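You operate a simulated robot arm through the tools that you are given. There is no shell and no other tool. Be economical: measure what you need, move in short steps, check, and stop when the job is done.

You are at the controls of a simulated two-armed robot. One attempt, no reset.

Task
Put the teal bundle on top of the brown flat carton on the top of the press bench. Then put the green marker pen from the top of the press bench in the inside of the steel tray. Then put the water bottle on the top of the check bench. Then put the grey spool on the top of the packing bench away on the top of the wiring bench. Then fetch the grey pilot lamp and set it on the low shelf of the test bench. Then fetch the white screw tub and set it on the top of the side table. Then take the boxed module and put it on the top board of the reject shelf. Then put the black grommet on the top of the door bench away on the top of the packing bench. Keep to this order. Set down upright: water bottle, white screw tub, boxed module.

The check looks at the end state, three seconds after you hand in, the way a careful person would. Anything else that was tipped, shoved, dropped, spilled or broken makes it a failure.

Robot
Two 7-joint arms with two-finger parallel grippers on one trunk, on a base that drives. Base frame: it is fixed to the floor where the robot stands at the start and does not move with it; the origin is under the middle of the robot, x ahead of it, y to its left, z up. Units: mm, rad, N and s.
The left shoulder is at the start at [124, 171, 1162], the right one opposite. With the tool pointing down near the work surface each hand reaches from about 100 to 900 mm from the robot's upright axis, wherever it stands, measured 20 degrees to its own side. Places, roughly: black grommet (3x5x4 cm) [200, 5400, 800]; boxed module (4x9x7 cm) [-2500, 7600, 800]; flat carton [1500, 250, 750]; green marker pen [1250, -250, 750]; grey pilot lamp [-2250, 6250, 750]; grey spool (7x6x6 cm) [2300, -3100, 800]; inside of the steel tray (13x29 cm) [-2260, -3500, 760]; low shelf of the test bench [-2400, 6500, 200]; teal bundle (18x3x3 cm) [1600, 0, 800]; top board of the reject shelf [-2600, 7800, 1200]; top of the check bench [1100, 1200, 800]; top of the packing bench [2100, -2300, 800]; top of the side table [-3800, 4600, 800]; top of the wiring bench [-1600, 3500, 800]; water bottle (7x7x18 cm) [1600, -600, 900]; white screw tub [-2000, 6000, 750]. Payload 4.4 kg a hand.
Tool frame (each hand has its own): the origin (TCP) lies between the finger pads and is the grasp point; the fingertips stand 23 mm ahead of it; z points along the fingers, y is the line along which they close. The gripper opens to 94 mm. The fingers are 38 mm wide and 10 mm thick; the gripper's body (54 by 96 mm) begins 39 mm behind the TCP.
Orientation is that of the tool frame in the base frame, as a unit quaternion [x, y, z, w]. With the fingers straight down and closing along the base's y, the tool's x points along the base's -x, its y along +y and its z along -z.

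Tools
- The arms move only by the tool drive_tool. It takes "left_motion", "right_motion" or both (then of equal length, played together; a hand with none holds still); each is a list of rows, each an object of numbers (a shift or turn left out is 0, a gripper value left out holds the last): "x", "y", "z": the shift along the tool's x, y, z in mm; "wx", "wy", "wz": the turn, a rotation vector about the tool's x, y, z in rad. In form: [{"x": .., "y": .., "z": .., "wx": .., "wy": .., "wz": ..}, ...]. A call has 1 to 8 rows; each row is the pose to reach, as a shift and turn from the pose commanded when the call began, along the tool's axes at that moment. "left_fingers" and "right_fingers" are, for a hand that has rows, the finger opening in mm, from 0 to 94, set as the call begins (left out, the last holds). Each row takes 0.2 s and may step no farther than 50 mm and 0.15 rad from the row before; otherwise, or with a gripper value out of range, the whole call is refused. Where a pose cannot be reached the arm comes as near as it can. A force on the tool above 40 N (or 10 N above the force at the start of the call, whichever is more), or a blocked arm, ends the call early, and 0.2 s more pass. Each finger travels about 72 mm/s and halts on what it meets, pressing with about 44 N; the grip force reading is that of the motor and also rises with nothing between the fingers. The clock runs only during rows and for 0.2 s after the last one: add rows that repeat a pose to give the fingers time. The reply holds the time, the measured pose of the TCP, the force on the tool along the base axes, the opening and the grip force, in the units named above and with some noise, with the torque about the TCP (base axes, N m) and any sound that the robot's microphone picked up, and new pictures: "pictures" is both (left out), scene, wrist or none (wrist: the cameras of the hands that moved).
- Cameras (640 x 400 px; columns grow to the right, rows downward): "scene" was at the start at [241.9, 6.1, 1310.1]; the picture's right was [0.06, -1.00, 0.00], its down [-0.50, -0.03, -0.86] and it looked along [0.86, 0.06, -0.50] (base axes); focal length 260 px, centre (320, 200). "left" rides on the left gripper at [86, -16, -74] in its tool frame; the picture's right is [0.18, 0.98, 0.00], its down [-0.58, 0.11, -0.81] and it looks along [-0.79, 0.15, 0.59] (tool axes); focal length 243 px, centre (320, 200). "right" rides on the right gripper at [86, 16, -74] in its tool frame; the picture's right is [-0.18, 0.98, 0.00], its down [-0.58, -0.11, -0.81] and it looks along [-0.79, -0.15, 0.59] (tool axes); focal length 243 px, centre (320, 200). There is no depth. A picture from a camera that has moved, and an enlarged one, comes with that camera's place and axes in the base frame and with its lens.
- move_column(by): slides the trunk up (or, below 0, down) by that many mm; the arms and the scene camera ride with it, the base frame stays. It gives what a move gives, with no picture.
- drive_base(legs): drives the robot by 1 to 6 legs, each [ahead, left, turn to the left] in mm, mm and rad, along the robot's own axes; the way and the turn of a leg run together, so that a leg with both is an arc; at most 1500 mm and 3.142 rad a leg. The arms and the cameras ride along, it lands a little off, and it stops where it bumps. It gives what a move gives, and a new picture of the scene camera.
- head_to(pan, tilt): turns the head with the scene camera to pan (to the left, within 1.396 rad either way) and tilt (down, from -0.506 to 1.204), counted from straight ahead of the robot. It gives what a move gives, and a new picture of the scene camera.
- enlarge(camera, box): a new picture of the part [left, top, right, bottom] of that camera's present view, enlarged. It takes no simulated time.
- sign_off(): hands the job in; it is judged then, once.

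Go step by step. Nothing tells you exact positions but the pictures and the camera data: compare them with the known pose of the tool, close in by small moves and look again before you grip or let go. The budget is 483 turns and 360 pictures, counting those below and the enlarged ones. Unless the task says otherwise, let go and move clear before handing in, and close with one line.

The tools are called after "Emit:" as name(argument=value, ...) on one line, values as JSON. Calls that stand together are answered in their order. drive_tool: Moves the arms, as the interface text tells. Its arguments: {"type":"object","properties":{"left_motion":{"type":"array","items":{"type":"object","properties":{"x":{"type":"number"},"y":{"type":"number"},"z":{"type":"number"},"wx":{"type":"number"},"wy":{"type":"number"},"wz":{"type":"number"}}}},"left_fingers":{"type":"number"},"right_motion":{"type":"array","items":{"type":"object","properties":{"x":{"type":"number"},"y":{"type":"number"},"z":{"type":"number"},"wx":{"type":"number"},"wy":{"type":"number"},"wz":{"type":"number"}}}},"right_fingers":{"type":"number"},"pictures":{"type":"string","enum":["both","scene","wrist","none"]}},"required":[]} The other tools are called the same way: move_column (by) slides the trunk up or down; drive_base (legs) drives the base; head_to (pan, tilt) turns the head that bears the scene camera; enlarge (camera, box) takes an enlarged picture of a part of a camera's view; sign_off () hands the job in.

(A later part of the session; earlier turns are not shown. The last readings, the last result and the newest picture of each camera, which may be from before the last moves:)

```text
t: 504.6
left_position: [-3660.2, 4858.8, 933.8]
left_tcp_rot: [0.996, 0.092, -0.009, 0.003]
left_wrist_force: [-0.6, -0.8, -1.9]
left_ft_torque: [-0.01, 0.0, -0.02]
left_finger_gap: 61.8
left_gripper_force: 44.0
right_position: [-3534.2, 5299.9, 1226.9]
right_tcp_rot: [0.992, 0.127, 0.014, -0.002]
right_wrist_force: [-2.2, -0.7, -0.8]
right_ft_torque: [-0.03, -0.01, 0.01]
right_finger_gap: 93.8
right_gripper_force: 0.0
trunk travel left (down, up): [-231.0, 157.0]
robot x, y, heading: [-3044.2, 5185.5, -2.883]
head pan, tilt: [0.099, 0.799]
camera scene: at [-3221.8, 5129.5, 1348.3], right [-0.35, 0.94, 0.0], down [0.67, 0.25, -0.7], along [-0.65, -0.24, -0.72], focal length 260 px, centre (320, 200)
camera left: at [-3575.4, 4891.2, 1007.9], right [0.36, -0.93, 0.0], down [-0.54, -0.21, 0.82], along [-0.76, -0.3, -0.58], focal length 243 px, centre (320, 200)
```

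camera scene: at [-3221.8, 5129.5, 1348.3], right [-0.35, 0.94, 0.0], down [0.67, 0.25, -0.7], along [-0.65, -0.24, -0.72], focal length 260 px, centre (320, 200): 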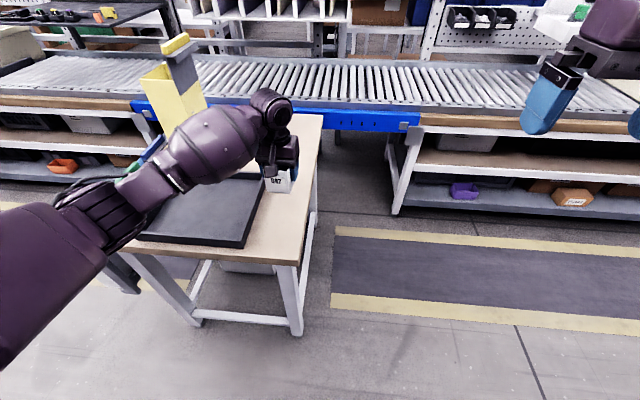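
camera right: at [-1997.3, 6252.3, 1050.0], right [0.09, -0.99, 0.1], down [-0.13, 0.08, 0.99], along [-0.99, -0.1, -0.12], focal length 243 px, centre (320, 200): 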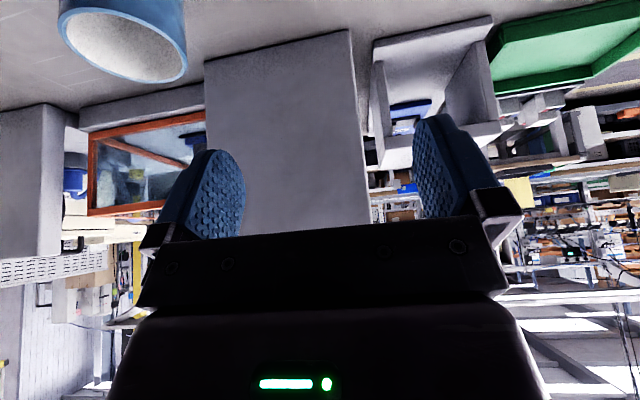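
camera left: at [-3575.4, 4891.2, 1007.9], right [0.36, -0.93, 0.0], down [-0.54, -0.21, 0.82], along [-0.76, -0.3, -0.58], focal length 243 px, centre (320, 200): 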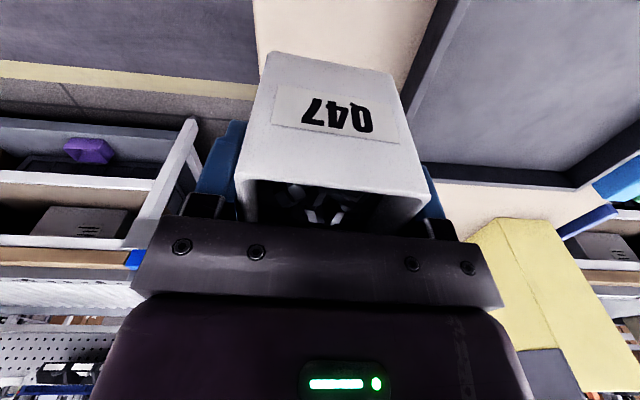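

The strip is visible between the table edge and tray, and it's about 20 mm further left of my TCP. I'll shift and lower.

Emit:
drive_tool(left_motion=[{"y": 18, "z": 40}, {"y": 18, "z": 80}, {"y": 18, "z": 115}], pictures="both")

```text
t: 505.4
left_position: [-3656.8, 4839.9, 818.5]
left_tcp_rot: [0.996, 0.092, -0.009, 0.003]
left_wrist_force: [1.0, -1.1, -2.1]
left_ft_torque: [-0.02, -0.02, 0.03]
left_finger_gap: 61.9
left_gripper_force: 44.1
right_position: [-3534.6, 5299.3, 1226.9]
right_tcp_rot: [0.992, 0.127, 0.014, -0.004]
right_wrist_force: [-0.2, 0.4, 0.8]
right_ft_torque: [0.04, 0.01, 0.0]
right_finger_gap: 94.1
right_gripper_force: 0.0
trunk travel left (down, up): [-231.0, 157.0]
robot x, y, heading: [-3043.0, 5183.9, -2.884]
head pan, tilt: [0.099, 0.799]
camera scene: at [-3221.6, 5129.1, 1348.3], right [-0.35, 0.94, 0.0], down [0.67, 0.25, -0.7], along [-0.65, -0.24, -0.72], focal length 260 px, centre (320, 200)
camera left: at [-3573.5, 4872.2, 892.3], right [0.36, -0.93, 0.0], down [-0.54, -0.21, 0.82], along [-0.76, -0.29, -0.58], focal length 243 px, centre (320, 200)
```

scene: 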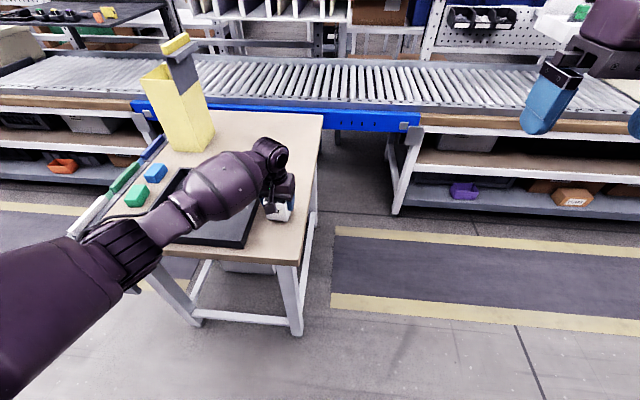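
left: 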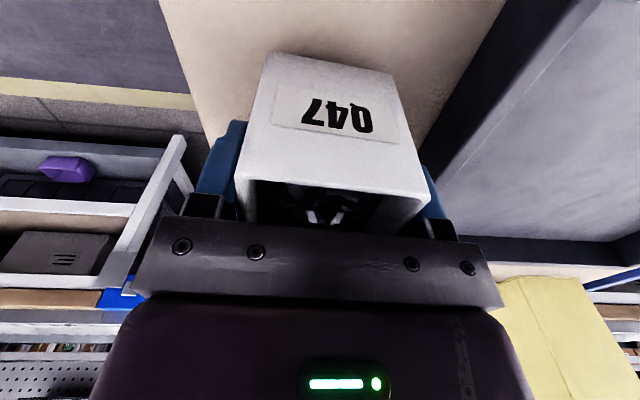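

The tub is centred over the strip. I'll lower to contact.

Emit:
drive_tool(left_motion=[{"z": 8}, {"z": 15}, {"z": 21}, {"z": 27}, {"z": 33}, {"z": 39}, {"z": 45}], pictures="wrist")

```text
t: 506.3
left_position: [-3662.0, 4840.1, 806.6]
left_tcp_rot: [0.996, 0.093, -0.017, 0.002]
left_wrist_force: [5.5, 0.2, 25.9]
left_ft_torque: [0.16, -1.02, -0.13]
left_finger_gap: 61.6
left_gripper_force: 44.2
right_position: [-3530.8, 5298.8, 1227.6]
right_tcp_rot: [0.992, 0.126, 0.013, -0.002]
right_wrist_force: [0.4, -0.2, -0.1]
right_ft_torque: [-0.03, -0.01, 0.0]
right_finger_gap: 94.1
right_gripper_force: 0.1
trunk travel left (down, up): [-231.0, 157.0]
robot x, y, heading: [-3046.2, 5186.7, -2.883]
head pan, tilt: [0.099, 0.799]
stopped in row 4 (left hand): the force on the tool passed its limit at 54 N (the readings are from after the stop); the commanded pose is now the measured one
camera left: at [-3575.8, 4871.8, 878.9], right [0.36, -0.93, -0.01], down [-0.53, -0.21, 0.83], along [-0.77, -0.29, -0.56], focal length 243 px, centre (320, 200)
```

left: 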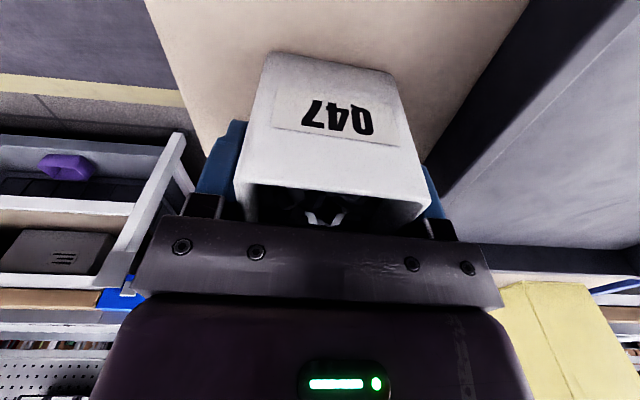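

Contact. I'll ease up, then release and rise straight up.

Emit:
drive_tool(left_motion=[{"z": -3}, {"z": -3}], pictures="none")

Emit:
drive_tool(left_motion=[{"z": 0}, {"z": 0}, {"z": 0}], left_fingers=84, pictures="none")

Emit:
drive_tool(left_motion=[{"z": -20}, {"z": -50}, {"z": -95}, {"z": -140}, {"z": -185}, {"z": -230}], pictures="both")

```text
t: 506.9
left_position: [-3660.6, 4839.9, 804.8]
left_tcp_rot: [0.996, 0.091, -0.015, 0.003]
left_wrist_force: [-8.2, -0.2, 19.3]
left_ft_torque: [0.22, 0.69, 0.15]
left_finger_gap: 61.9
left_gripper_force: 44.0
right_position: [-3533.2, 5300.7, 1228.1]
right_tcp_rot: [0.992, 0.127, 0.013, -0.002]
right_wrist_force: [-0.6, 0.0, 0.4]
right_ft_torque: [-0.01, 0.03, 0.03]
right_finger_gap: 94.1
right_gripper_force: 0.0
trunk travel left (down, up): [-231.0, 157.0]
robot x, y, heading: [-3044.6, 5183.4, -2.883]
head pan, tilt: [0.099, 0.799]
```

```text
t: 507.7
left_position: [-3659.3, 4839.1, 803.4]
left_tcp_rot: [0.996, 0.092, -0.013, 0.002]
left_wrist_force: [-0.5, -0.2, 0.2]
left_ft_torque: [-0.01, 0.02, 0.01]
left_finger_gap: 83.7
left_gripper_force: 0.0
right_position: [-3533.4, 5298.0, 1226.7]
right_tcp_rot: [0.992, 0.128, 0.014, -0.002]
right_wrist_force: [0.4, -0.4, -0.4]
right_ft_torque: [0.0, -0.01, 0.0]
right_finger_gap: 93.9
right_gripper_force: 0.0
trunk travel left (down, up): [-231.0, 157.0]
robot x, y, heading: [-3044.1, 5183.0, -2.886]
head pan, tilt: [0.099, 0.799]
```

```text
t: 509.1
left_position: [-3653.1, 4840.6, 1034.2]
left_tcp_rot: [0.996, 0.092, -0.013, 0.002]
left_wrist_force: [-0.1, 0.2, -0.1]
left_ft_torque: [0.02, -0.02, 0.01]
left_finger_gap: 83.8
left_gripper_force: 0.0
right_position: [-3532.7, 5299.3, 1227.8]
right_tcp_rot: [0.992, 0.128, 0.013, -0.003]
right_wrist_force: [0.2, -0.2, 0.2]
right_ft_torque: [-0.01, 0.02, 0.02]
right_finger_gap: 93.9
right_gripper_force: 0.1
trunk travel left (down, up): [-231.0, 157.0]
robot x, y, heading: [-3041.4, 5184.3, -2.881]
head pan, tilt: [0.099, 0.799]
camera scene: at [-3219.8, 5129.5, 1348.7], right [-0.35, 0.94, 0.0], down [0.67, 0.25, -0.7], along [-0.65, -0.24, -0.72], focal length 260 px, centre (320, 200)
camera left: at [-3568.4, 4872.5, 1108.2], right [0.36, -0.93, 0.0], down [-0.53, -0.21, 0.82], along [-0.77, -0.3, -0.57], focal length 243 px, centre (320, 200)
```

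scene: 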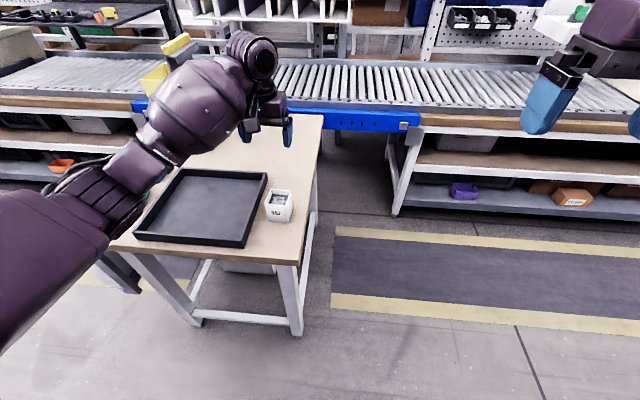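
left: 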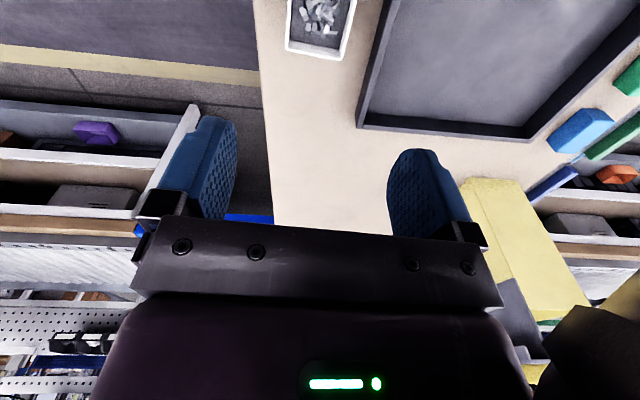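

The tub is upright on the side table. Next is the boxed module near (-2500, 7600). I'll tuck the left arm and retrace through the gap to the aisle.

Emit:
drive_tool(left_motion=[{"x": 45}, {"x": 90}, {"x": 135}, {"x": 180}, {"x": 215}], left_fingers=94, pictures="none")

Emit:
drive_base(legs=[[-790, 0, 0], [0, 360, 0], [-1180, 0, 0], [0, 0, -1.56], [1000, 0, 0]])

Emit:
head_to(pan=0.0, tilt=0.4)

```text
t: 510.3
left_position: [-3440.7, 4879.2, 1027.5]
left_tcp_rot: [0.996, 0.092, -0.013, 0.002]
left_wrist_force: [-0.4, 0.6, 0.3]
left_ft_torque: [0.02, 0.01, -0.01]
left_finger_gap: 94.1
left_gripper_force: 0.1
right_position: [-3532.6, 5300.3, 1228.3]
right_tcp_rot: [0.992, 0.128, 0.013, -0.002]
right_wrist_force: [-1.1, 0.0, 0.1]
right_ft_torque: [0.03, -0.01, 0.0]
right_finger_gap: 94.3
right_gripper_force: 0.0
trunk travel left (down, up): [-231.0, 157.0]
robot x, y, heading: [-3046.6, 5181.8, -2.88]
head pan, tilt: [0.099, 0.799]
```

```text
t: 532.0
left_position: [-1629.3, 6691.0, 1025.3]
left_tcp_rot: [0.773, -0.634, -0.011, -0.007]
left_wrist_force: [-0.8, -0.2, -0.2]
left_ft_torque: [0.02, -0.03, 0.02]
left_finger_gap: 94.0
left_gripper_force: 0.1
right_position: [-1212.0, 6785.4, 1225.9]
right_tcp_rot: [0.795, -0.606, 0.011, 0.008]
right_wrist_force: [-0.1, -0.5, 0.2]
right_ft_torque: [0.0, 0.01, 0.01]
right_finger_gap: 94.0
right_gripper_force: 0.0
trunk travel left (down, up): [-231.0, 157.0]
robot x, y, heading: [-1323.1, 6296.4, 1.845]
head pan, tilt: [0.099, 0.799]
camera scene: at [-1378.0, 6470.4, 1348.5], right [0.93, 0.36, 0.0], down [0.26, -0.67, -0.7], along [-0.25, 0.65, -0.72], focal length 260 px, centre (320, 200)
```

scene: 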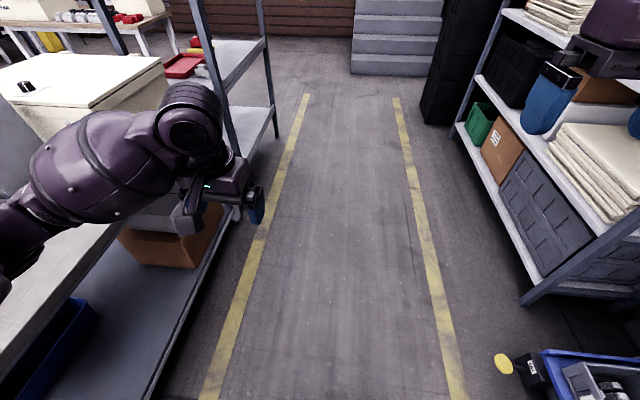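

```text
t: 532.9
left_position: [-1628.3, 6689.7, 1027.6]
left_tcp_rot: [0.774, -0.633, -0.011, -0.008]
left_wrist_force: [-1.3, 0.5, -0.5]
left_ft_torque: [0.01, -0.03, 0.02]
left_finger_gap: 94.3
left_gripper_force: 0.0
right_position: [-1211.3, 6787.3, 1226.8]
right_tcp_rot: [0.795, -0.607, 0.011, 0.007]
right_wrist_force: [-0.1, 0.2, 0.4]
right_ft_torque: [0.0, 0.0, 0.02]
right_finger_gap: 93.7
right_gripper_force: 0.0
trunk travel left (down, up): [-231.0, 157.0]
robot x, y, heading: [-1322.8, 6294.3, 1.845]
head pan, tilt: [0.0, 0.4]
camera scene: at [-1373.6, 6484.2, 1383.5], right [0.96, 0.27, 0.0], down [0.1, -0.38, -0.92], along [-0.25, 0.89, -0.39], focal length 260 px, centre (320, 200)
```

scene: 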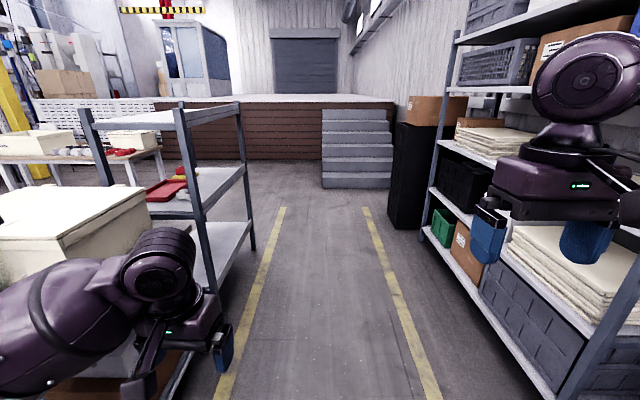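

The reject shelf is ahead on the left, with the module likely on its middle board. I'll drive alongside and turn to face it.

Emit:
drive_base(legs=[[0, 0, -0.01], [1450, 0, 0], [0, 0, 1.571]])

Emit:
head_to(pan=0.0, tilt=0.5)

```text
t: 542.3
left_position: [-2165.0, 7866.6, 1034.2]
left_tcp_rot: [0.918, -0.396, -0.015, -0.017]
left_wrist_force: [-1.6, -1.2, -0.9]
left_ft_torque: [0.08, -0.09, 0.0]
left_finger_gap: 94.0
left_gripper_force: 0.2
right_position: [-1881.1, 8169.7, 1227.2]
right_tcp_rot: [0.937, -0.348, 0.013, 0.006]
right_wrist_force: [-0.1, -0.2, -0.2]
right_ft_torque: [0.02, -0.01, 0.02]
right_finger_gap: 93.9
right_gripper_force: 0.0
trunk travel left (down, up): [-231.0, 157.0]
robot x, y, heading: [-1695.4, 7698.5, 2.43]
head pan, tilt: [0.0, 0.4]
stopped in leg 3: the robot was blocked; the commanded pose is now the measured one
camera scene: at [-1848.2, 7829.5, 1383.3], right [0.65, 0.76, 0.0], down [0.3, -0.26, -0.92], along [-0.7, 0.6, -0.39], focal length 260 px, centre (320, 200)
```

scene: 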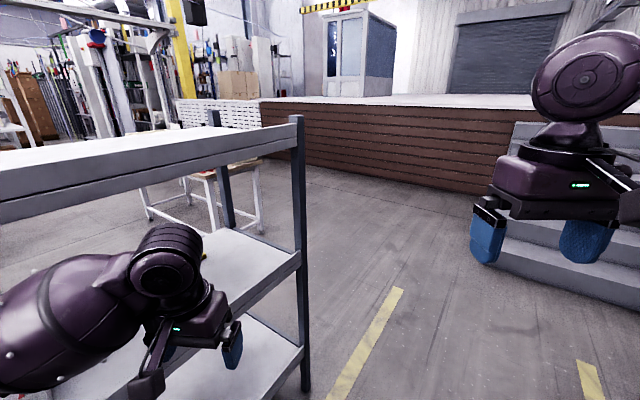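

```text
t: 543.0
left_position: [-2167.0, 7867.6, 1032.9]
left_tcp_rot: [0.919, -0.393, -0.014, -0.013]
left_wrist_force: [-0.3, 0.3, 0.2]
left_ft_torque: [0.01, -0.01, -0.05]
left_finger_gap: 94.0
left_gripper_force: 0.1
right_position: [-1883.7, 8172.7, 1223.7]
right_tcp_rot: [0.938, -0.347, 0.015, 0.006]
right_wrist_force: [-0.2, 0.2, -0.8]
right_ft_torque: [0.02, -0.02, -0.01]
right_finger_gap: 94.1
right_gripper_force: 0.1
trunk travel left (down, up): [-231.0, 157.0]
robot x, y, heading: [-1697.4, 7697.3, 2.435]
head pan, tilt: [0.0, 0.499]
camera scene: at [-1848.3, 7832.3, 1373.2], right [0.65, 0.76, 0.0], down [0.37, -0.32, -0.88], along [-0.67, 0.57, -0.48], focal length 260 px, centre (320, 200)
```

scene: 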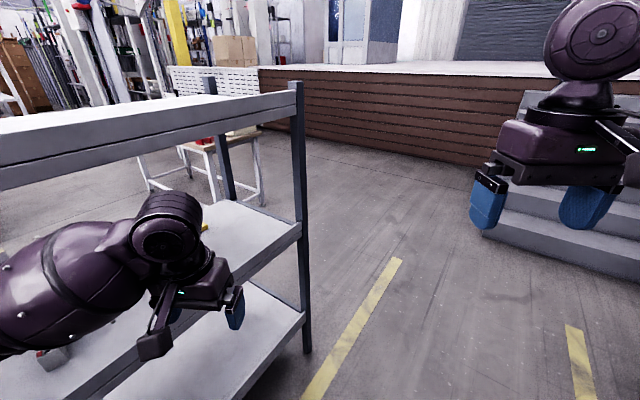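

The turn was blocked, probably by my left arm against the shelf. I'll turn back and look left before anything else.

Emit:
drive_base(legs=[[0, 0, -0.25]])

Emit:
head_to(pan=0.9, tilt=0.5)

```text
t: 544.2
left_position: [-2110.6, 7971.1, 1032.8]
left_tcp_rot: [0.864, -0.502, -0.015, -0.017]
left_wrist_force: [-0.4, -0.6, -0.2]
left_ft_torque: [0.0, 0.02, 0.0]
left_finger_gap: 94.2
left_gripper_force: 0.1
right_position: [-1758.9, 8196.7, 1227.4]
right_tcp_rot: [0.888, -0.46, 0.011, 0.007]
right_wrist_force: [-0.6, -0.2, -0.3]
right_ft_torque: [0.0, 0.01, -0.01]
right_finger_gap: 93.9
right_gripper_force: 0.0
trunk travel left (down, up): [-231.0, 157.0]
robot x, y, heading: [-1695.6, 7696.0, 2.186]
head pan, tilt: [0.0, 0.499]
camera scene: at [-1809.2, 7856.0, 1374.5], right [0.82, 0.58, 0.0], down [0.28, -0.39, -0.88], along [-0.51, 0.72, -0.48], focal length 260 px, centre (320, 200)
```

scene: 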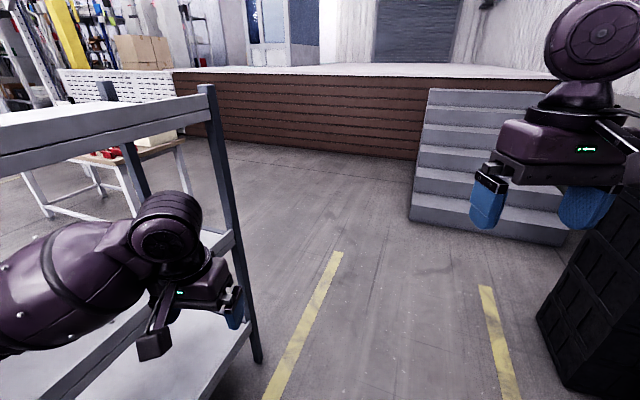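

```text
t: 545.4
left_position: [-2111.2, 7969.9, 1033.3]
left_tcp_rot: [0.865, -0.502, -0.015, -0.017]
left_wrist_force: [-0.5, 0.2, -0.2]
left_ft_torque: [-0.01, -0.04, 0.0]
left_finger_gap: 94.0
left_gripper_force: 0.1
right_position: [-1760.0, 8195.2, 1227.9]
right_tcp_rot: [0.888, -0.46, 0.012, 0.005]
right_wrist_force: [0.5, 1.3, 0.8]
right_ft_torque: [0.01, -0.03, -0.03]
right_finger_gap: 94.0
right_gripper_force: 0.1
trunk travel left (down, up): [-231.0, 157.0]
robot x, y, heading: [-1697.9, 7700.2, 2.186]
head pan, tilt: [0.901, 0.499]
camera scene: at [-1848.0, 7786.6, 1374.5], right [0.05, 1.0, 0.0], down [0.48, -0.03, -0.88], along [-0.88, 0.05, -0.48], focal length 260 px, centre (320, 200)
```

scene: 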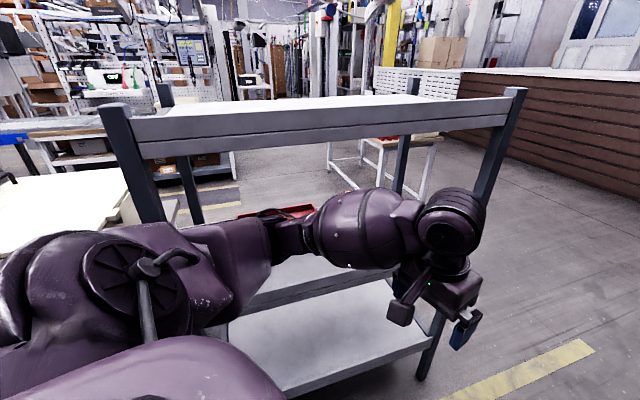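

The shelf is close on my left. I'll move away from it toward the other side of the aisle, then finish turning.

Emit:
drive_base(legs=[[-90, -250, 0], [0, 0, 1.22]])

Emit:
head_to(pan=0.0, tilt=0.5)

```text
t: 551.2
left_position: [-1842.1, 7473.2, 1033.3]
left_tcp_rot: [0.997, 0.08, -0.021, -0.006]
left_wrist_force: [0.5, 0.9, -0.6]
left_ft_torque: [-0.01, 0.0, 0.02]
left_finger_gap: 93.9
left_gripper_force: 0.0
right_position: [-1929.6, 7881.9, 1228.3]
right_tcp_rot: [0.992, 0.128, 0.013, -0.002]
right_wrist_force: [0.2, -0.3, -0.6]
right_ft_torque: [0.0, -0.01, 0.01]
right_finger_gap: 94.2
right_gripper_force: 0.1
trunk travel left (down, up): [-231.0, 157.0]
robot x, y, heading: [-1440.7, 7767.7, -2.885]
head pan, tilt: [0.901, 0.499]
camera scene: at [-1577.5, 7657.6, 1374.5], right [-0.92, 0.4, 0.0], down [0.19, 0.44, -0.88], along [-0.35, -0.81, -0.48], focal length 260 px, centre (320, 200)
```

scene: 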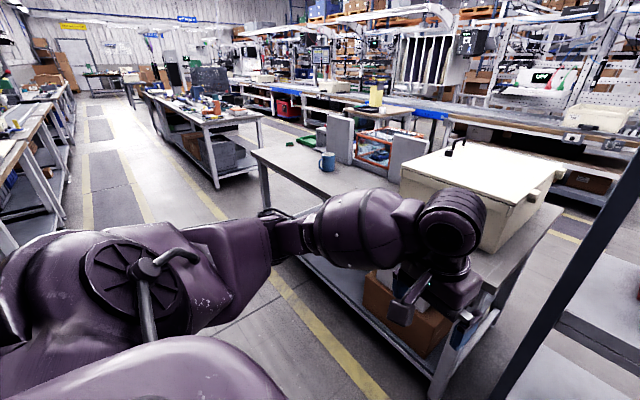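

```text
t: 552.4
left_position: [-1841.3, 7473.7, 1033.8]
left_tcp_rot: [0.997, 0.08, -0.021, -0.005]
left_wrist_force: [-1.0, -1.0, -0.7]
left_ft_torque: [-0.03, 0.02, -0.03]
left_finger_gap: 93.8
left_gripper_force: 0.1
right_position: [-1929.1, 7881.8, 1227.5]
right_tcp_rot: [0.992, 0.128, 0.013, -0.002]
right_wrist_force: [0.1, -1.2, -1.7]
right_ft_torque: [0.0, 0.01, -0.03]
right_finger_gap: 94.0
right_gripper_force: 0.1
trunk travel left (down, up): [-231.0, 157.0]
robot x, y, heading: [-1440.0, 7770.2, -2.886]
head pan, tilt: [0.0, 0.499]
camera scene: at [-1629.2, 7717.8, 1374.5], right [-0.26, 0.97, 0.0], down [0.46, 0.12, -0.88], along [-0.85, -0.23, -0.48], focal length 260 px, centre (320, 200)
```

scene: 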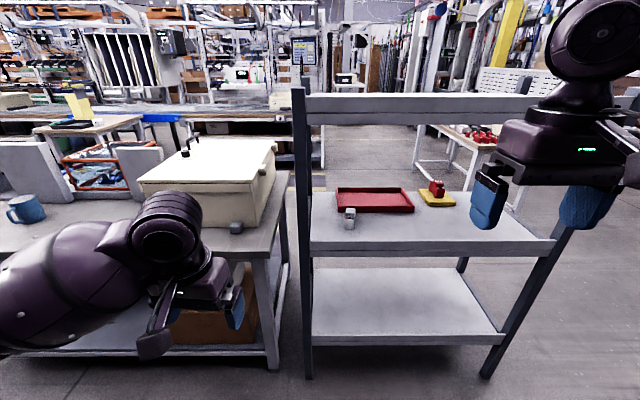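

Now I see the reject shelf with items on the middle board. I'll enlarge to identify the module.

Emit:
enlarge(camera="scene", box=[290, 80, 490, 260])

Emit:
enlarge(camera="scene", box=[130, 120, 300, 270])

```text
2.22 times, centred on (390, 170) of scene
camera zoom: at [-1629.2, 7717.8, 1374.5], right [-0.26, 0.97, 0.0], down [0.46, 0.12, -0.88], along [-0.85, -0.23, -0.48], focal length 579 px, centre (164, 267)
```

zoom: 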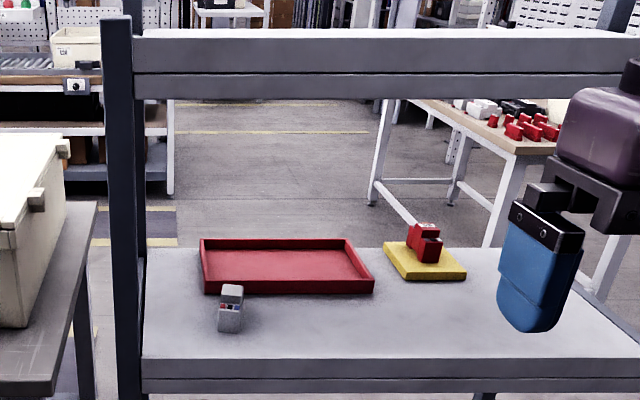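

```text
2.67 times, centred on (215, 195) of scene
camera zoom: at [-1629.2, 7717.8, 1374.5], right [-0.26, 0.97, 0.0], down [0.46, 0.12, -0.88], along [-0.85, -0.23, -0.48], focal length 694 px, centre (600, 213)
```

zoom: 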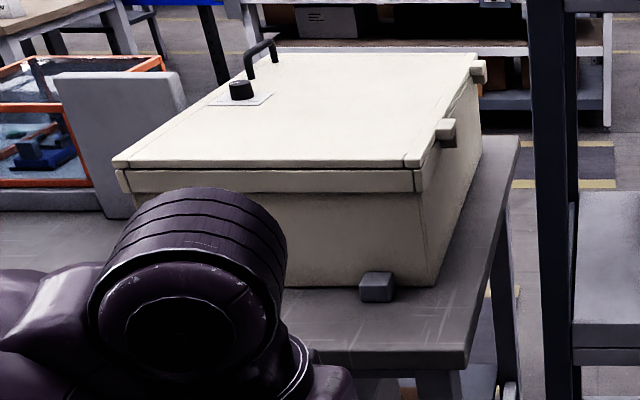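

The grey module with coloured buttons stands in front of the red tray at about (-2473, 7615). I'll position so it's ahead of the left arm, with the hand lowered to enter between the boards.

Emit:
drive_base(legs=[[0, -270, 0.009], [150, 0, 0]])

Emit:
drive_tool(left_motion=[{"z": 40, "wz": -0.04}, {"z": 80, "wz": -0.08}, {"z": 108, "wz": -0.1, "wy": -0.04}], pictures="scene")

```text
t: 556.4
left_position: [-2053.5, 7691.1, 1033.0]
left_tcp_rot: [0.996, 0.084, -0.021, -0.006]
left_wrist_force: [-1.4, 0.0, 0.5]
left_ft_torque: [0.0, -0.04, 0.0]
left_finger_gap: 94.2
left_gripper_force: 0.1
right_position: [-2145.6, 8098.1, 1227.2]
right_tcp_rot: [0.991, 0.133, 0.014, -0.003]
right_wrist_force: [0.4, -0.6, 0.1]
right_ft_torque: [-0.03, 0.01, 0.02]
right_finger_gap: 93.9
right_gripper_force: 0.0
trunk travel left (down, up): [-231.0, 157.0]
robot x, y, heading: [-1650.4, 7988.5, -2.879]
head pan, tilt: [0.0, 0.499]
camera scene: at [-1843.4, 7936.5, 1374.3], right [-0.27, 0.96, 0.0], down [0.46, 0.13, -0.88], along [-0.85, -0.23, -0.48], focal length 260 px, centre (320, 200)
```

scene: 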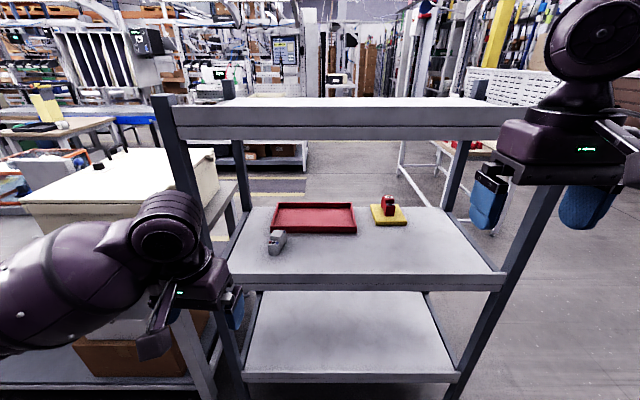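

```text
t: 557.2
left_position: [-2058.7, 7690.5, 926.0]
left_tcp_rot: [0.99, 0.135, -0.042, -0.004]
left_wrist_force: [0.5, -1.3, -0.1]
left_ft_torque: [0.01, -0.03, 0.0]
left_finger_gap: 93.9
left_gripper_force: 0.0
right_position: [-2144.5, 8097.5, 1227.2]
right_tcp_rot: [0.991, 0.132, 0.013, -0.003]
right_wrist_force: [-0.8, 0.0, 0.4]
right_ft_torque: [-0.01, 0.0, -0.01]
right_finger_gap: 93.9
right_gripper_force: 0.2
trunk travel left (down, up): [-231.0, 157.0]
robot x, y, heading: [-1655.1, 7988.3, -2.868]
head pan, tilt: [0.0, 0.499]
camera scene: at [-1842.2, 7936.6, 1374.5], right [-0.27, 0.96, 0.0], down [0.46, 0.13, -0.88], along [-0.85, -0.23, -0.48], focal length 260 px, centre (320, 200)
```

scene: 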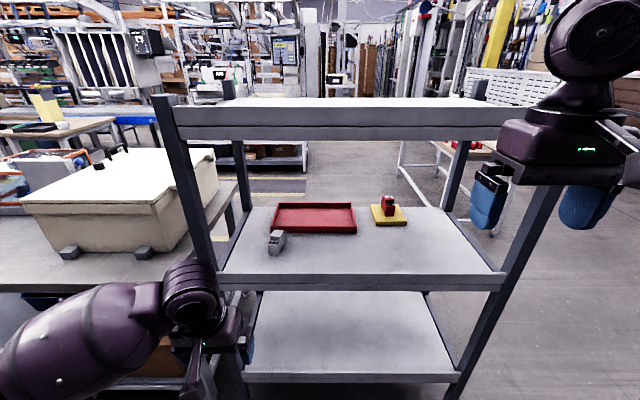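

I'll shift a bit more right so the arm enters straight past the shelf's left post, and move closer.

Emit:
drive_base(legs=[[0, -150, -0.006], [190, 0, 0]])

Emit:
drive_tool(left_motion=[{"wy": 0.04}, {"wy": 0.085}], pictures="both")

```text
t: 560.3
left_position: [-2283.4, 7788.7, 925.1]
left_tcp_rot: [0.991, 0.13, -0.041, -0.005]
left_wrist_force: [0.0, 0.5, -0.5]
left_ft_torque: [0.02, -0.03, 0.0]
left_finger_gap: 94.0
left_gripper_force: 0.1
right_position: [-2368.9, 8196.6, 1227.0]
right_tcp_rot: [0.991, 0.131, 0.014, -0.002]
right_wrist_force: [0.1, -0.3, -0.2]
right_ft_torque: [-0.04, 0.02, 0.04]
right_finger_gap: 94.1
right_gripper_force: 0.0
trunk travel left (down, up): [-231.0, 157.0]
robot x, y, heading: [-1877.2, 8083.6, -2.883]
head pan, tilt: [0.0, 0.499]
camera scene: at [-2067.6, 8032.8, 1374.4], right [-0.26, 0.97, 0.0], down [0.46, 0.12, -0.88], along [-0.85, -0.23, -0.48], focal length 260 px, centre (320, 200)
```

scene: 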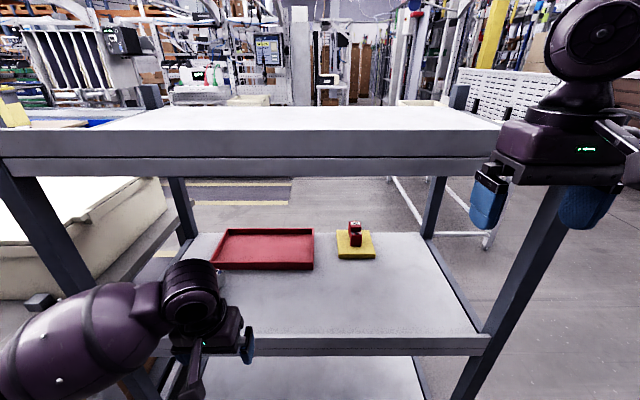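

```text
t: 560.9
left_position: [-2284.3, 7788.6, 925.1]
left_tcp_rot: [0.991, 0.131, 0.001, -0.011]
left_wrist_force: [0.4, 0.2, -0.2]
left_ft_torque: [0.04, -0.02, -0.03]
left_finger_gap: 93.8
left_gripper_force: 0.1
right_position: [-2368.2, 8196.0, 1227.6]
right_tcp_rot: [0.991, 0.13, 0.012, -0.002]
right_wrist_force: [0.0, -0.6, 0.3]
right_ft_torque: [0.0, 0.01, 0.02]
right_finger_gap: 94.1
right_gripper_force: 0.0
trunk travel left (down, up): [-231.0, 157.0]
robot x, y, heading: [-1880.2, 8085.4, -2.88]
head pan, tilt: [0.0, 0.499]
camera scene: at [-2066.8, 8033.1, 1374.4], right [-0.26, 0.97, 0.0], down [0.46, 0.12, -0.88], along [-0.85, -0.23, -0.48], focal length 260 px, centre (320, 200)
camera left: at [-2204.6, 7825.5, 1001.5], right [0.43, -0.9, -0.02], down [-0.53, -0.27, 0.8], along [-0.73, -0.34, -0.6], focal length 243 px, centre (320, 200)
```

scene: 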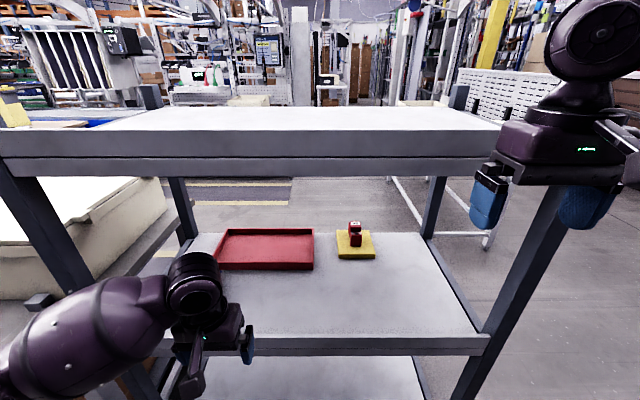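
left: 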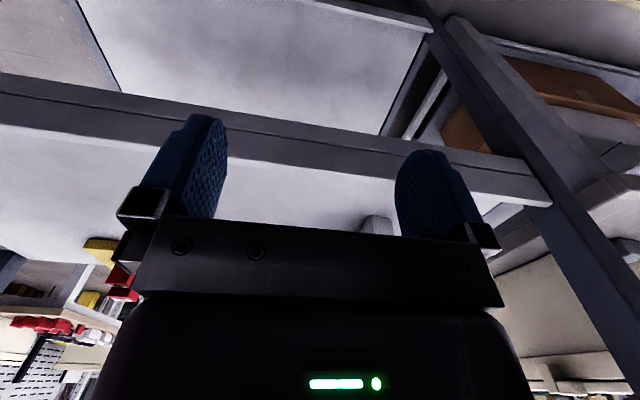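

I'll move in between the boards over the module, and look.

Emit:
drive_tool(left_motion=[{"x": -42, "y": 20}, {"x": -84, "y": 42}, {"x": -126, "y": 64}, {"x": -168, "y": 86}, {"x": -205, "y": 105}], pictures="both")

```text
t: 562.1
left_position: [-2457.6, 7633.4, 922.4]
left_tcp_rot: [0.991, 0.131, 0.002, -0.011]
left_wrist_force: [0.7, -0.8, 0.4]
left_ft_torque: [0.0, -0.01, -0.02]
left_finger_gap: 94.0
left_gripper_force: 0.0
right_position: [-2368.7, 8195.1, 1227.2]
right_tcp_rot: [0.991, 0.13, 0.014, -0.003]
right_wrist_force: [-0.4, -0.1, 0.1]
right_ft_torque: [0.0, -0.02, -0.01]
right_finger_gap: 93.8
right_gripper_force: 0.0
trunk travel left (down, up): [-231.0, 157.0]
robot x, y, heading: [-1877.5, 8081.7, -2.879]
head pan, tilt: [0.0, 0.499]
camera scene: at [-2067.3, 8033.0, 1374.3], right [-0.26, 0.97, 0.0], down [0.46, 0.12, -0.88], along [-0.85, -0.23, -0.48], focal length 260 px, centre (320, 200)
camera left: at [-2376.9, 7670.2, 997.9], right [0.43, -0.9, -0.02], down [-0.53, -0.27, 0.8], along [-0.73, -0.34, -0.6], focal length 243 px, centre (320, 200)
```

scene: 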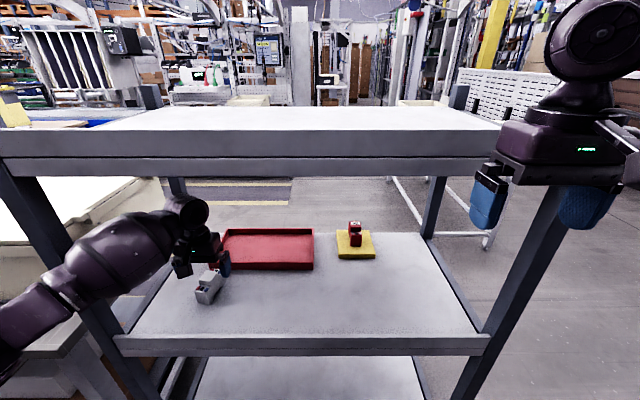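
left: 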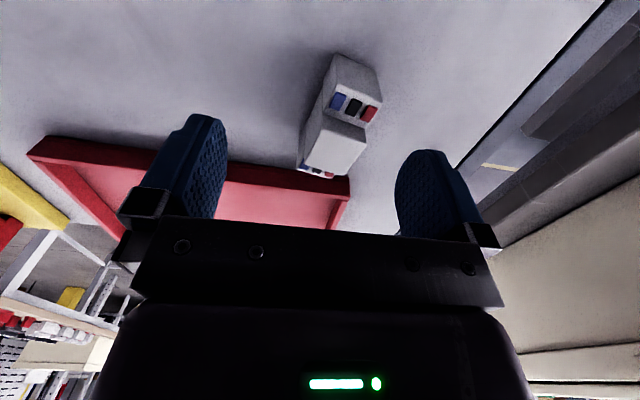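

The module is aligned with my hand. I'll centre over it and descend.

Emit:
drive_tool(left_motion=[{"x": -29, "y": 16}, {"x": -29, "y": 16, "z": 30}, {"x": -29, "y": 16, "z": 50}], pictures="wrist")

```text
t: 562.9
left_position: [-2479.3, 7613.0, 871.3]
left_tcp_rot: [0.991, 0.13, 0.002, -0.011]
left_wrist_force: [-0.3, -0.5, -0.6]
left_ft_torque: [0.03, 0.0, -0.02]
left_finger_gap: 94.1
left_gripper_force: 0.0
right_position: [-2368.0, 8196.6, 1227.4]
right_tcp_rot: [0.991, 0.13, 0.013, -0.003]
right_wrist_force: [-0.1, -0.2, 0.2]
right_ft_torque: [0.0, -0.02, 0.01]
right_finger_gap: 93.9
right_gripper_force: 0.0
trunk travel left (down, up): [-231.0, 157.0]
robot x, y, heading: [-1876.8, 8082.8, -2.884]
head pan, tilt: [0.0, 0.499]
camera left: at [-2399.7, 7649.1, 948.6], right [0.43, -0.9, -0.02], down [-0.53, -0.27, 0.8], along [-0.73, -0.34, -0.6], focal length 243 px, centre (320, 200)
```

left: 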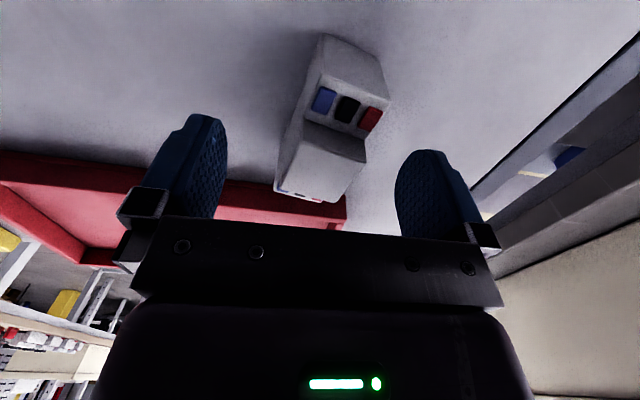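

Emit:
drive_tool(left_motion=[{"y": 5, "z": 15}, {"y": 5, "z": 28}], pictures="wrist")

Emit:
drive_tool(left_motion=[{"z": 0}, {"z": 0}, {"z": 0}, {"z": 0}], left_fingers=20, pictures="wrist")

```text
t: 563.5
left_position: [-2476.9, 7608.0, 844.6]
left_tcp_rot: [0.991, 0.131, 0.001, -0.011]
left_wrist_force: [-0.2, 0.2, -0.3]
left_ft_torque: [0.01, 0.0, -0.02]
left_finger_gap: 93.9
left_gripper_force: 0.0
right_position: [-2367.5, 8196.8, 1227.2]
right_tcp_rot: [0.992, 0.129, 0.013, -0.002]
right_wrist_force: [0.9, 0.2, 0.1]
right_ft_torque: [-0.01, -0.02, 0.02]
right_finger_gap: 94.0
right_gripper_force: 0.1
trunk travel left (down, up): [-231.0, 157.0]
robot x, y, heading: [-1881.3, 8082.6, -2.881]
head pan, tilt: [0.0, 0.499]
camera left: at [-2397.5, 7644.7, 920.2], right [0.43, -0.9, -0.02], down [-0.53, -0.27, 0.8], along [-0.73, -0.34, -0.6], focal length 243 px, centre (320, 200)
```

left: 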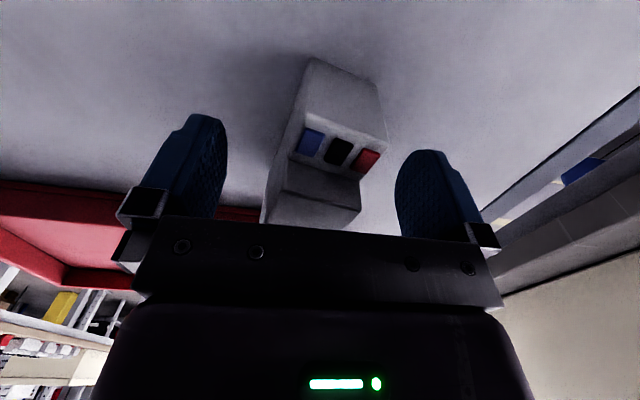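

```text
t: 564.5
left_position: [-2477.6, 7609.1, 844.9]
left_tcp_rot: [0.991, 0.13, 0.001, -0.011]
left_wrist_force: [0.5, -0.3, 1.1]
left_ft_torque: [-0.03, 0.0, 0.04]
left_finger_gap: 35.8
left_gripper_force: 44.1
right_position: [-2367.6, 8196.2, 1227.5]
right_tcp_rot: [0.991, 0.13, 0.012, -0.003]
right_wrist_force: [-0.3, -0.4, 0.8]
right_ft_torque: [-0.03, 0.01, 0.03]
right_finger_gap: 93.8
right_gripper_force: 0.1
trunk travel left (down, up): [-231.0, 157.0]
robot x, y, heading: [-1877.7, 8082.4, -2.879]
head pan, tilt: [0.0, 0.499]
camera left: at [-2397.6, 7644.8, 920.7], right [0.43, -0.9, -0.02], down [-0.53, -0.27, 0.8], along [-0.73, -0.34, -0.6], focal length 243 px, centre (320, 200)
```

left: 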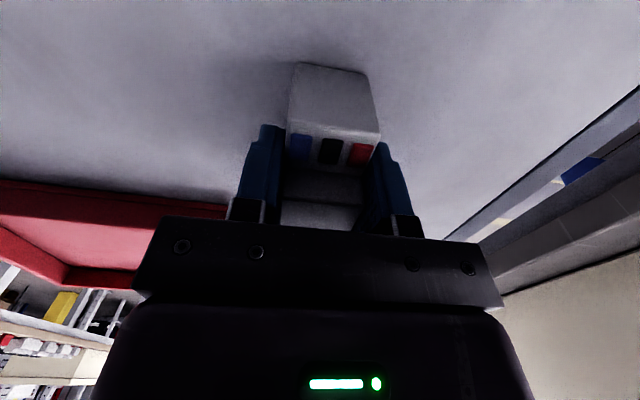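

The module is gripped at 36 mm. I'll lift it, back it out between the boards, and check.

Emit:
drive_tool(left_motion=[{"z": -35}, {"z": -70}, {"z": -72, "x": 42, "y": -20}, {"z": -72, "x": 84, "y": -42}, {"z": -72, "x": 126, "y": -64}, {"z": -72, "x": 168, "y": -86}, {"z": -72, "x": 210, "y": -108}, {"z": -72, "x": 245, "y": -121}], pictures="scene")

Emit:
drive_base(legs=[[-180, 0, 0]])

```text
t: 566.3
left_position: [-2273.4, 7787.5, 919.7]
left_tcp_rot: [0.991, 0.131, 0.0, -0.01]
left_wrist_force: [0.2, 0.0, -1.2]
left_ft_torque: [0.04, -0.03, 0.02]
left_finger_gap: 35.7
left_gripper_force: 43.7
right_position: [-2367.7, 8196.1, 1228.3]
right_tcp_rot: [0.991, 0.13, 0.013, -0.003]
right_wrist_force: [-0.4, -0.2, 0.3]
right_ft_torque: [0.01, -0.02, 0.01]
right_finger_gap: 94.0
right_gripper_force: 0.0
trunk travel left (down, up): [-231.0, 157.0]
robot x, y, heading: [-1876.5, 8079.8, -2.883]
head pan, tilt: [0.0, 0.499]
camera scene: at [-2066.3, 8033.2, 1374.6], right [-0.26, 0.97, 0.0], down [0.46, 0.12, -0.88], along [-0.85, -0.23, -0.48], focal length 260 px, centre (320, 200)
```

scene: 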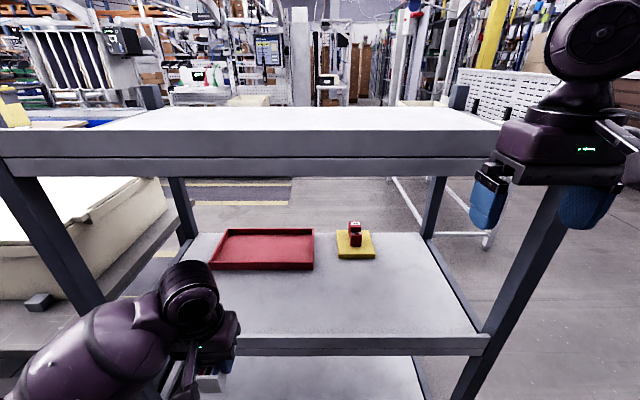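

```text
t: 567.8
left_position: [-2099.5, 7835.0, 920.4]
left_tcp_rot: [0.991, 0.13, 0.001, -0.01]
left_wrist_force: [0.6, -0.9, -0.2]
left_ft_torque: [0.0, -0.02, -0.01]
left_finger_gap: 35.7
left_gripper_force: 44.5
right_position: [-2193.1, 8241.4, 1227.5]
right_tcp_rot: [0.991, 0.13, 0.012, -0.003]
right_wrist_force: [0.3, 0.4, 0.4]
right_ft_torque: [0.0, 0.05, -0.02]
right_finger_gap: 93.9
right_gripper_force: 0.0
trunk travel left (down, up): [-231.0, 157.0]
robot x, y, heading: [-1704.5, 8129.6, -2.878]
head pan, tilt: [0.0, 0.499]
camera scene: at [-1892.4, 8079.7, 1374.6], right [-0.26, 0.97, 0.0], down [0.46, 0.12, -0.88], along [-0.85, -0.23, -0.48], focal length 260 px, centre (320, 200)
```

scene: 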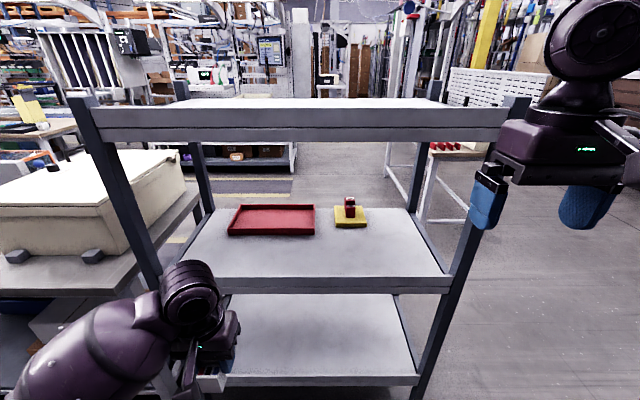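

Held well. I'll raise the trunk and the hand above the top board's height, clear of the shelf.

Emit:
move_column(by=150)

Emit:
drive_tool(left_motion=[{"z": -45}, {"z": -90}, {"z": -135}, {"z": -180}, {"z": -225}, {"z": -270}, {"z": -285}], pictures="scene")

```text
t: 569.5
left_position: [-2099.2, 7834.3, 1070.0]
left_tcp_rot: [0.991, 0.131, 0.001, -0.01]
left_wrist_force: [0.2, -0.5, -1.3]
left_ft_torque: [-0.01, 0.0, 0.0]
left_finger_gap: 35.5
left_gripper_force: 44.1
right_position: [-2193.4, 8243.3, 1377.4]
right_tcp_rot: [0.991, 0.13, 0.013, -0.003]
right_wrist_force: [-0.6, -0.8, -0.7]
right_ft_torque: [0.01, 0.02, -0.04]
right_finger_gap: 93.9
right_gripper_force: 0.0
trunk travel left (down, up): [-381.0, 7.0]
robot x, y, heading: [-1704.5, 8125.2, -2.881]
head pan, tilt: [0.0, 0.499]
```

```text
t: 571.1
left_position: [-2098.9, 7827.9, 1353.9]
left_tcp_rot: [0.991, 0.131, 0.001, -0.01]
left_wrist_force: [0.1, -1.0, -1.5]
left_ft_torque: [-0.03, -0.01, -0.01]
left_finger_gap: 35.9
left_gripper_force: 43.9
right_position: [-2193.8, 8241.5, 1378.8]
right_tcp_rot: [0.992, 0.129, 0.012, -0.002]
right_wrist_force: [0.0, -1.4, -0.1]
right_ft_torque: [-0.01, 0.03, -0.03]
right_finger_gap: 93.8
right_gripper_force: 0.1
trunk travel left (down, up): [-381.0, 7.0]
robot x, y, heading: [-1708.4, 8131.0, -2.88]
head pan, tilt: [0.0, 0.499]
camera scene: at [-1848.8, 8091.4, 1528.9], right [-0.26, 0.97, 0.0], down [0.46, 0.12, -0.88], along [-0.85, -0.23, -0.48], focal length 260 px, centre (320, 200)
```

scene: 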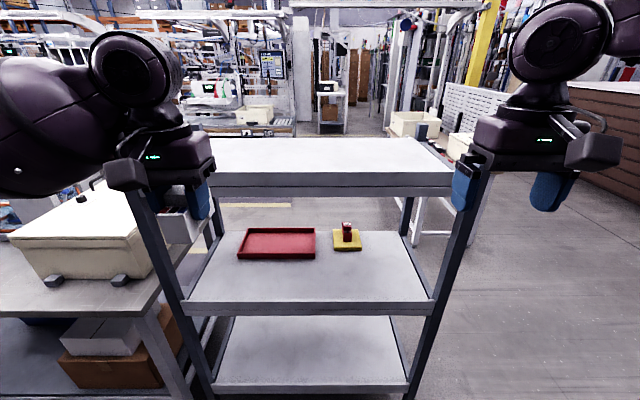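

The module hangs just above the top-board level. I'll raise it a bit more, drive closer, and extend over the board.

Emit:
drive_tool(left_motion=[{"z": -25}], pictures="none")

Emit:
drive_base(legs=[[200, 0, 0]])

Emit:
drive_tool(left_motion=[{"x": -45, "y": -8}, {"x": -90, "y": -16}, {"x": -135, "y": -24}, {"x": -180, "y": -32}, {"x": -210, "y": -40}], pictures="both")

```text
t: 571.5
left_position: [-2098.6, 7827.8, 1380.2]
left_tcp_rot: [0.991, 0.13, 0.0, -0.01]
left_wrist_force: [-0.4, -0.4, -1.3]
left_ft_torque: [0.03, -0.02, 0.03]
left_finger_gap: 35.9
left_gripper_force: 44.6
right_position: [-2194.4, 8243.3, 1377.2]
right_tcp_rot: [0.991, 0.13, 0.013, -0.003]
right_wrist_force: [0.3, -0.2, -0.4]
right_ft_torque: [-0.02, 0.01, 0.01]
right_finger_gap: 93.8
right_gripper_force: 0.1
trunk travel left (down, up): [-381.0, 7.0]
robot x, y, heading: [-1706.7, 8133.4, -2.878]
head pan, tilt: [0.0, 0.499]
```

```text
t: 573.1
left_position: [-2291.1, 7775.3, 1378.8]
left_tcp_rot: [0.991, 0.131, -0.001, -0.011]
left_wrist_force: [0.2, 1.0, -1.5]
left_ft_torque: [-0.01, -0.05, -0.02]
left_finger_gap: 36.0
left_gripper_force: 44.3
right_position: [-2387.2, 8191.2, 1378.5]
right_tcp_rot: [0.992, 0.128, 0.013, -0.003]
right_wrist_force: [-0.4, -1.1, -0.5]
right_ft_torque: [0.0, 0.0, 0.04]
right_finger_gap: 93.8
right_gripper_force: 0.1
trunk travel left (down, up): [-381.0, 7.0]
robot x, y, heading: [-1897.2, 8079.7, -2.88]
head pan, tilt: [0.0, 0.499]
camera scene: at [-2041.8, 8039.8, 1528.9], right [-0.26, 0.97, 0.0], down [0.46, 0.12, -0.88], along [-0.85, -0.23, -0.48], focal length 260 px, centre (320, 200)
```

scene: 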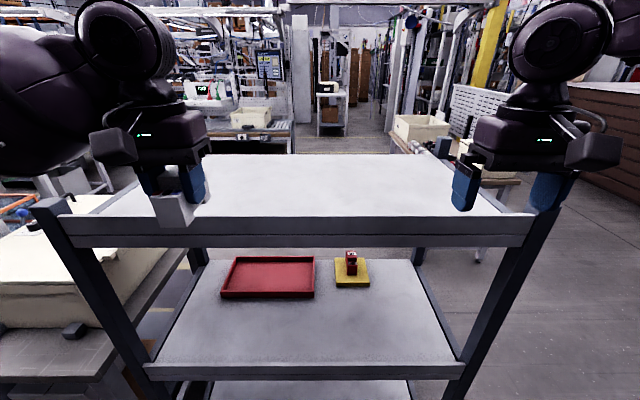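

```text
t: 574.4
left_position: [-2504.6, 7762.9, 1379.4]
left_tcp_rot: [0.991, 0.13, 0.001, -0.009]
left_wrist_force: [-0.7, 0.2, -2.0]
left_ft_torque: [0.01, -0.04, 0.03]
left_finger_gap: 35.7
left_gripper_force: 43.9
right_position: [-2387.6, 8191.9, 1376.3]
right_tcp_rot: [0.992, 0.128, 0.013, -0.001]
right_wrist_force: [-0.3, -0.3, -0.2]
right_ft_torque: [-0.02, -0.01, 0.01]
right_finger_gap: 94.0
right_gripper_force: 0.0
trunk travel left (down, up): [-381.0, 7.0]
robot x, y, heading: [-1899.4, 8075.1, -2.88]
head pan, tilt: [0.0, 0.499]
camera scene: at [-2041.9, 8040.6, 1528.9], right [-0.26, 0.97, 0.0], down [0.46, 0.12, -0.88], along [-0.85, -0.23, -0.48], focal length 260 px, centre (320, 200)
camera left: at [-2424.9, 7798.6, 1456.3], right [0.43, -0.9, -0.02], down [-0.53, -0.27, 0.8], along [-0.73, -0.34, -0.6], focal length 243 px, centre (320, 200)
```

scene: 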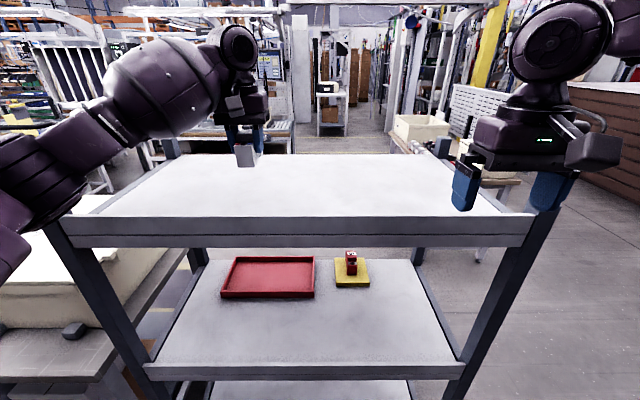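
left: 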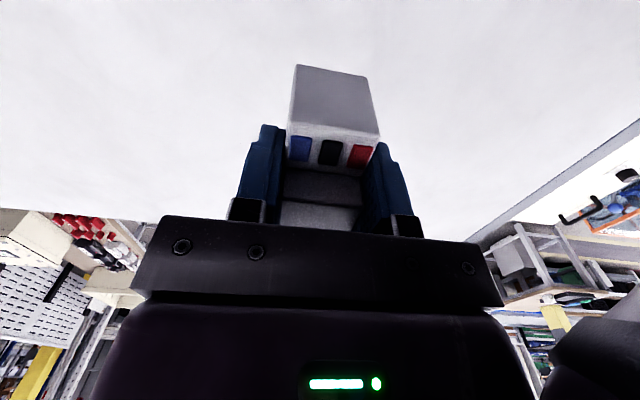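

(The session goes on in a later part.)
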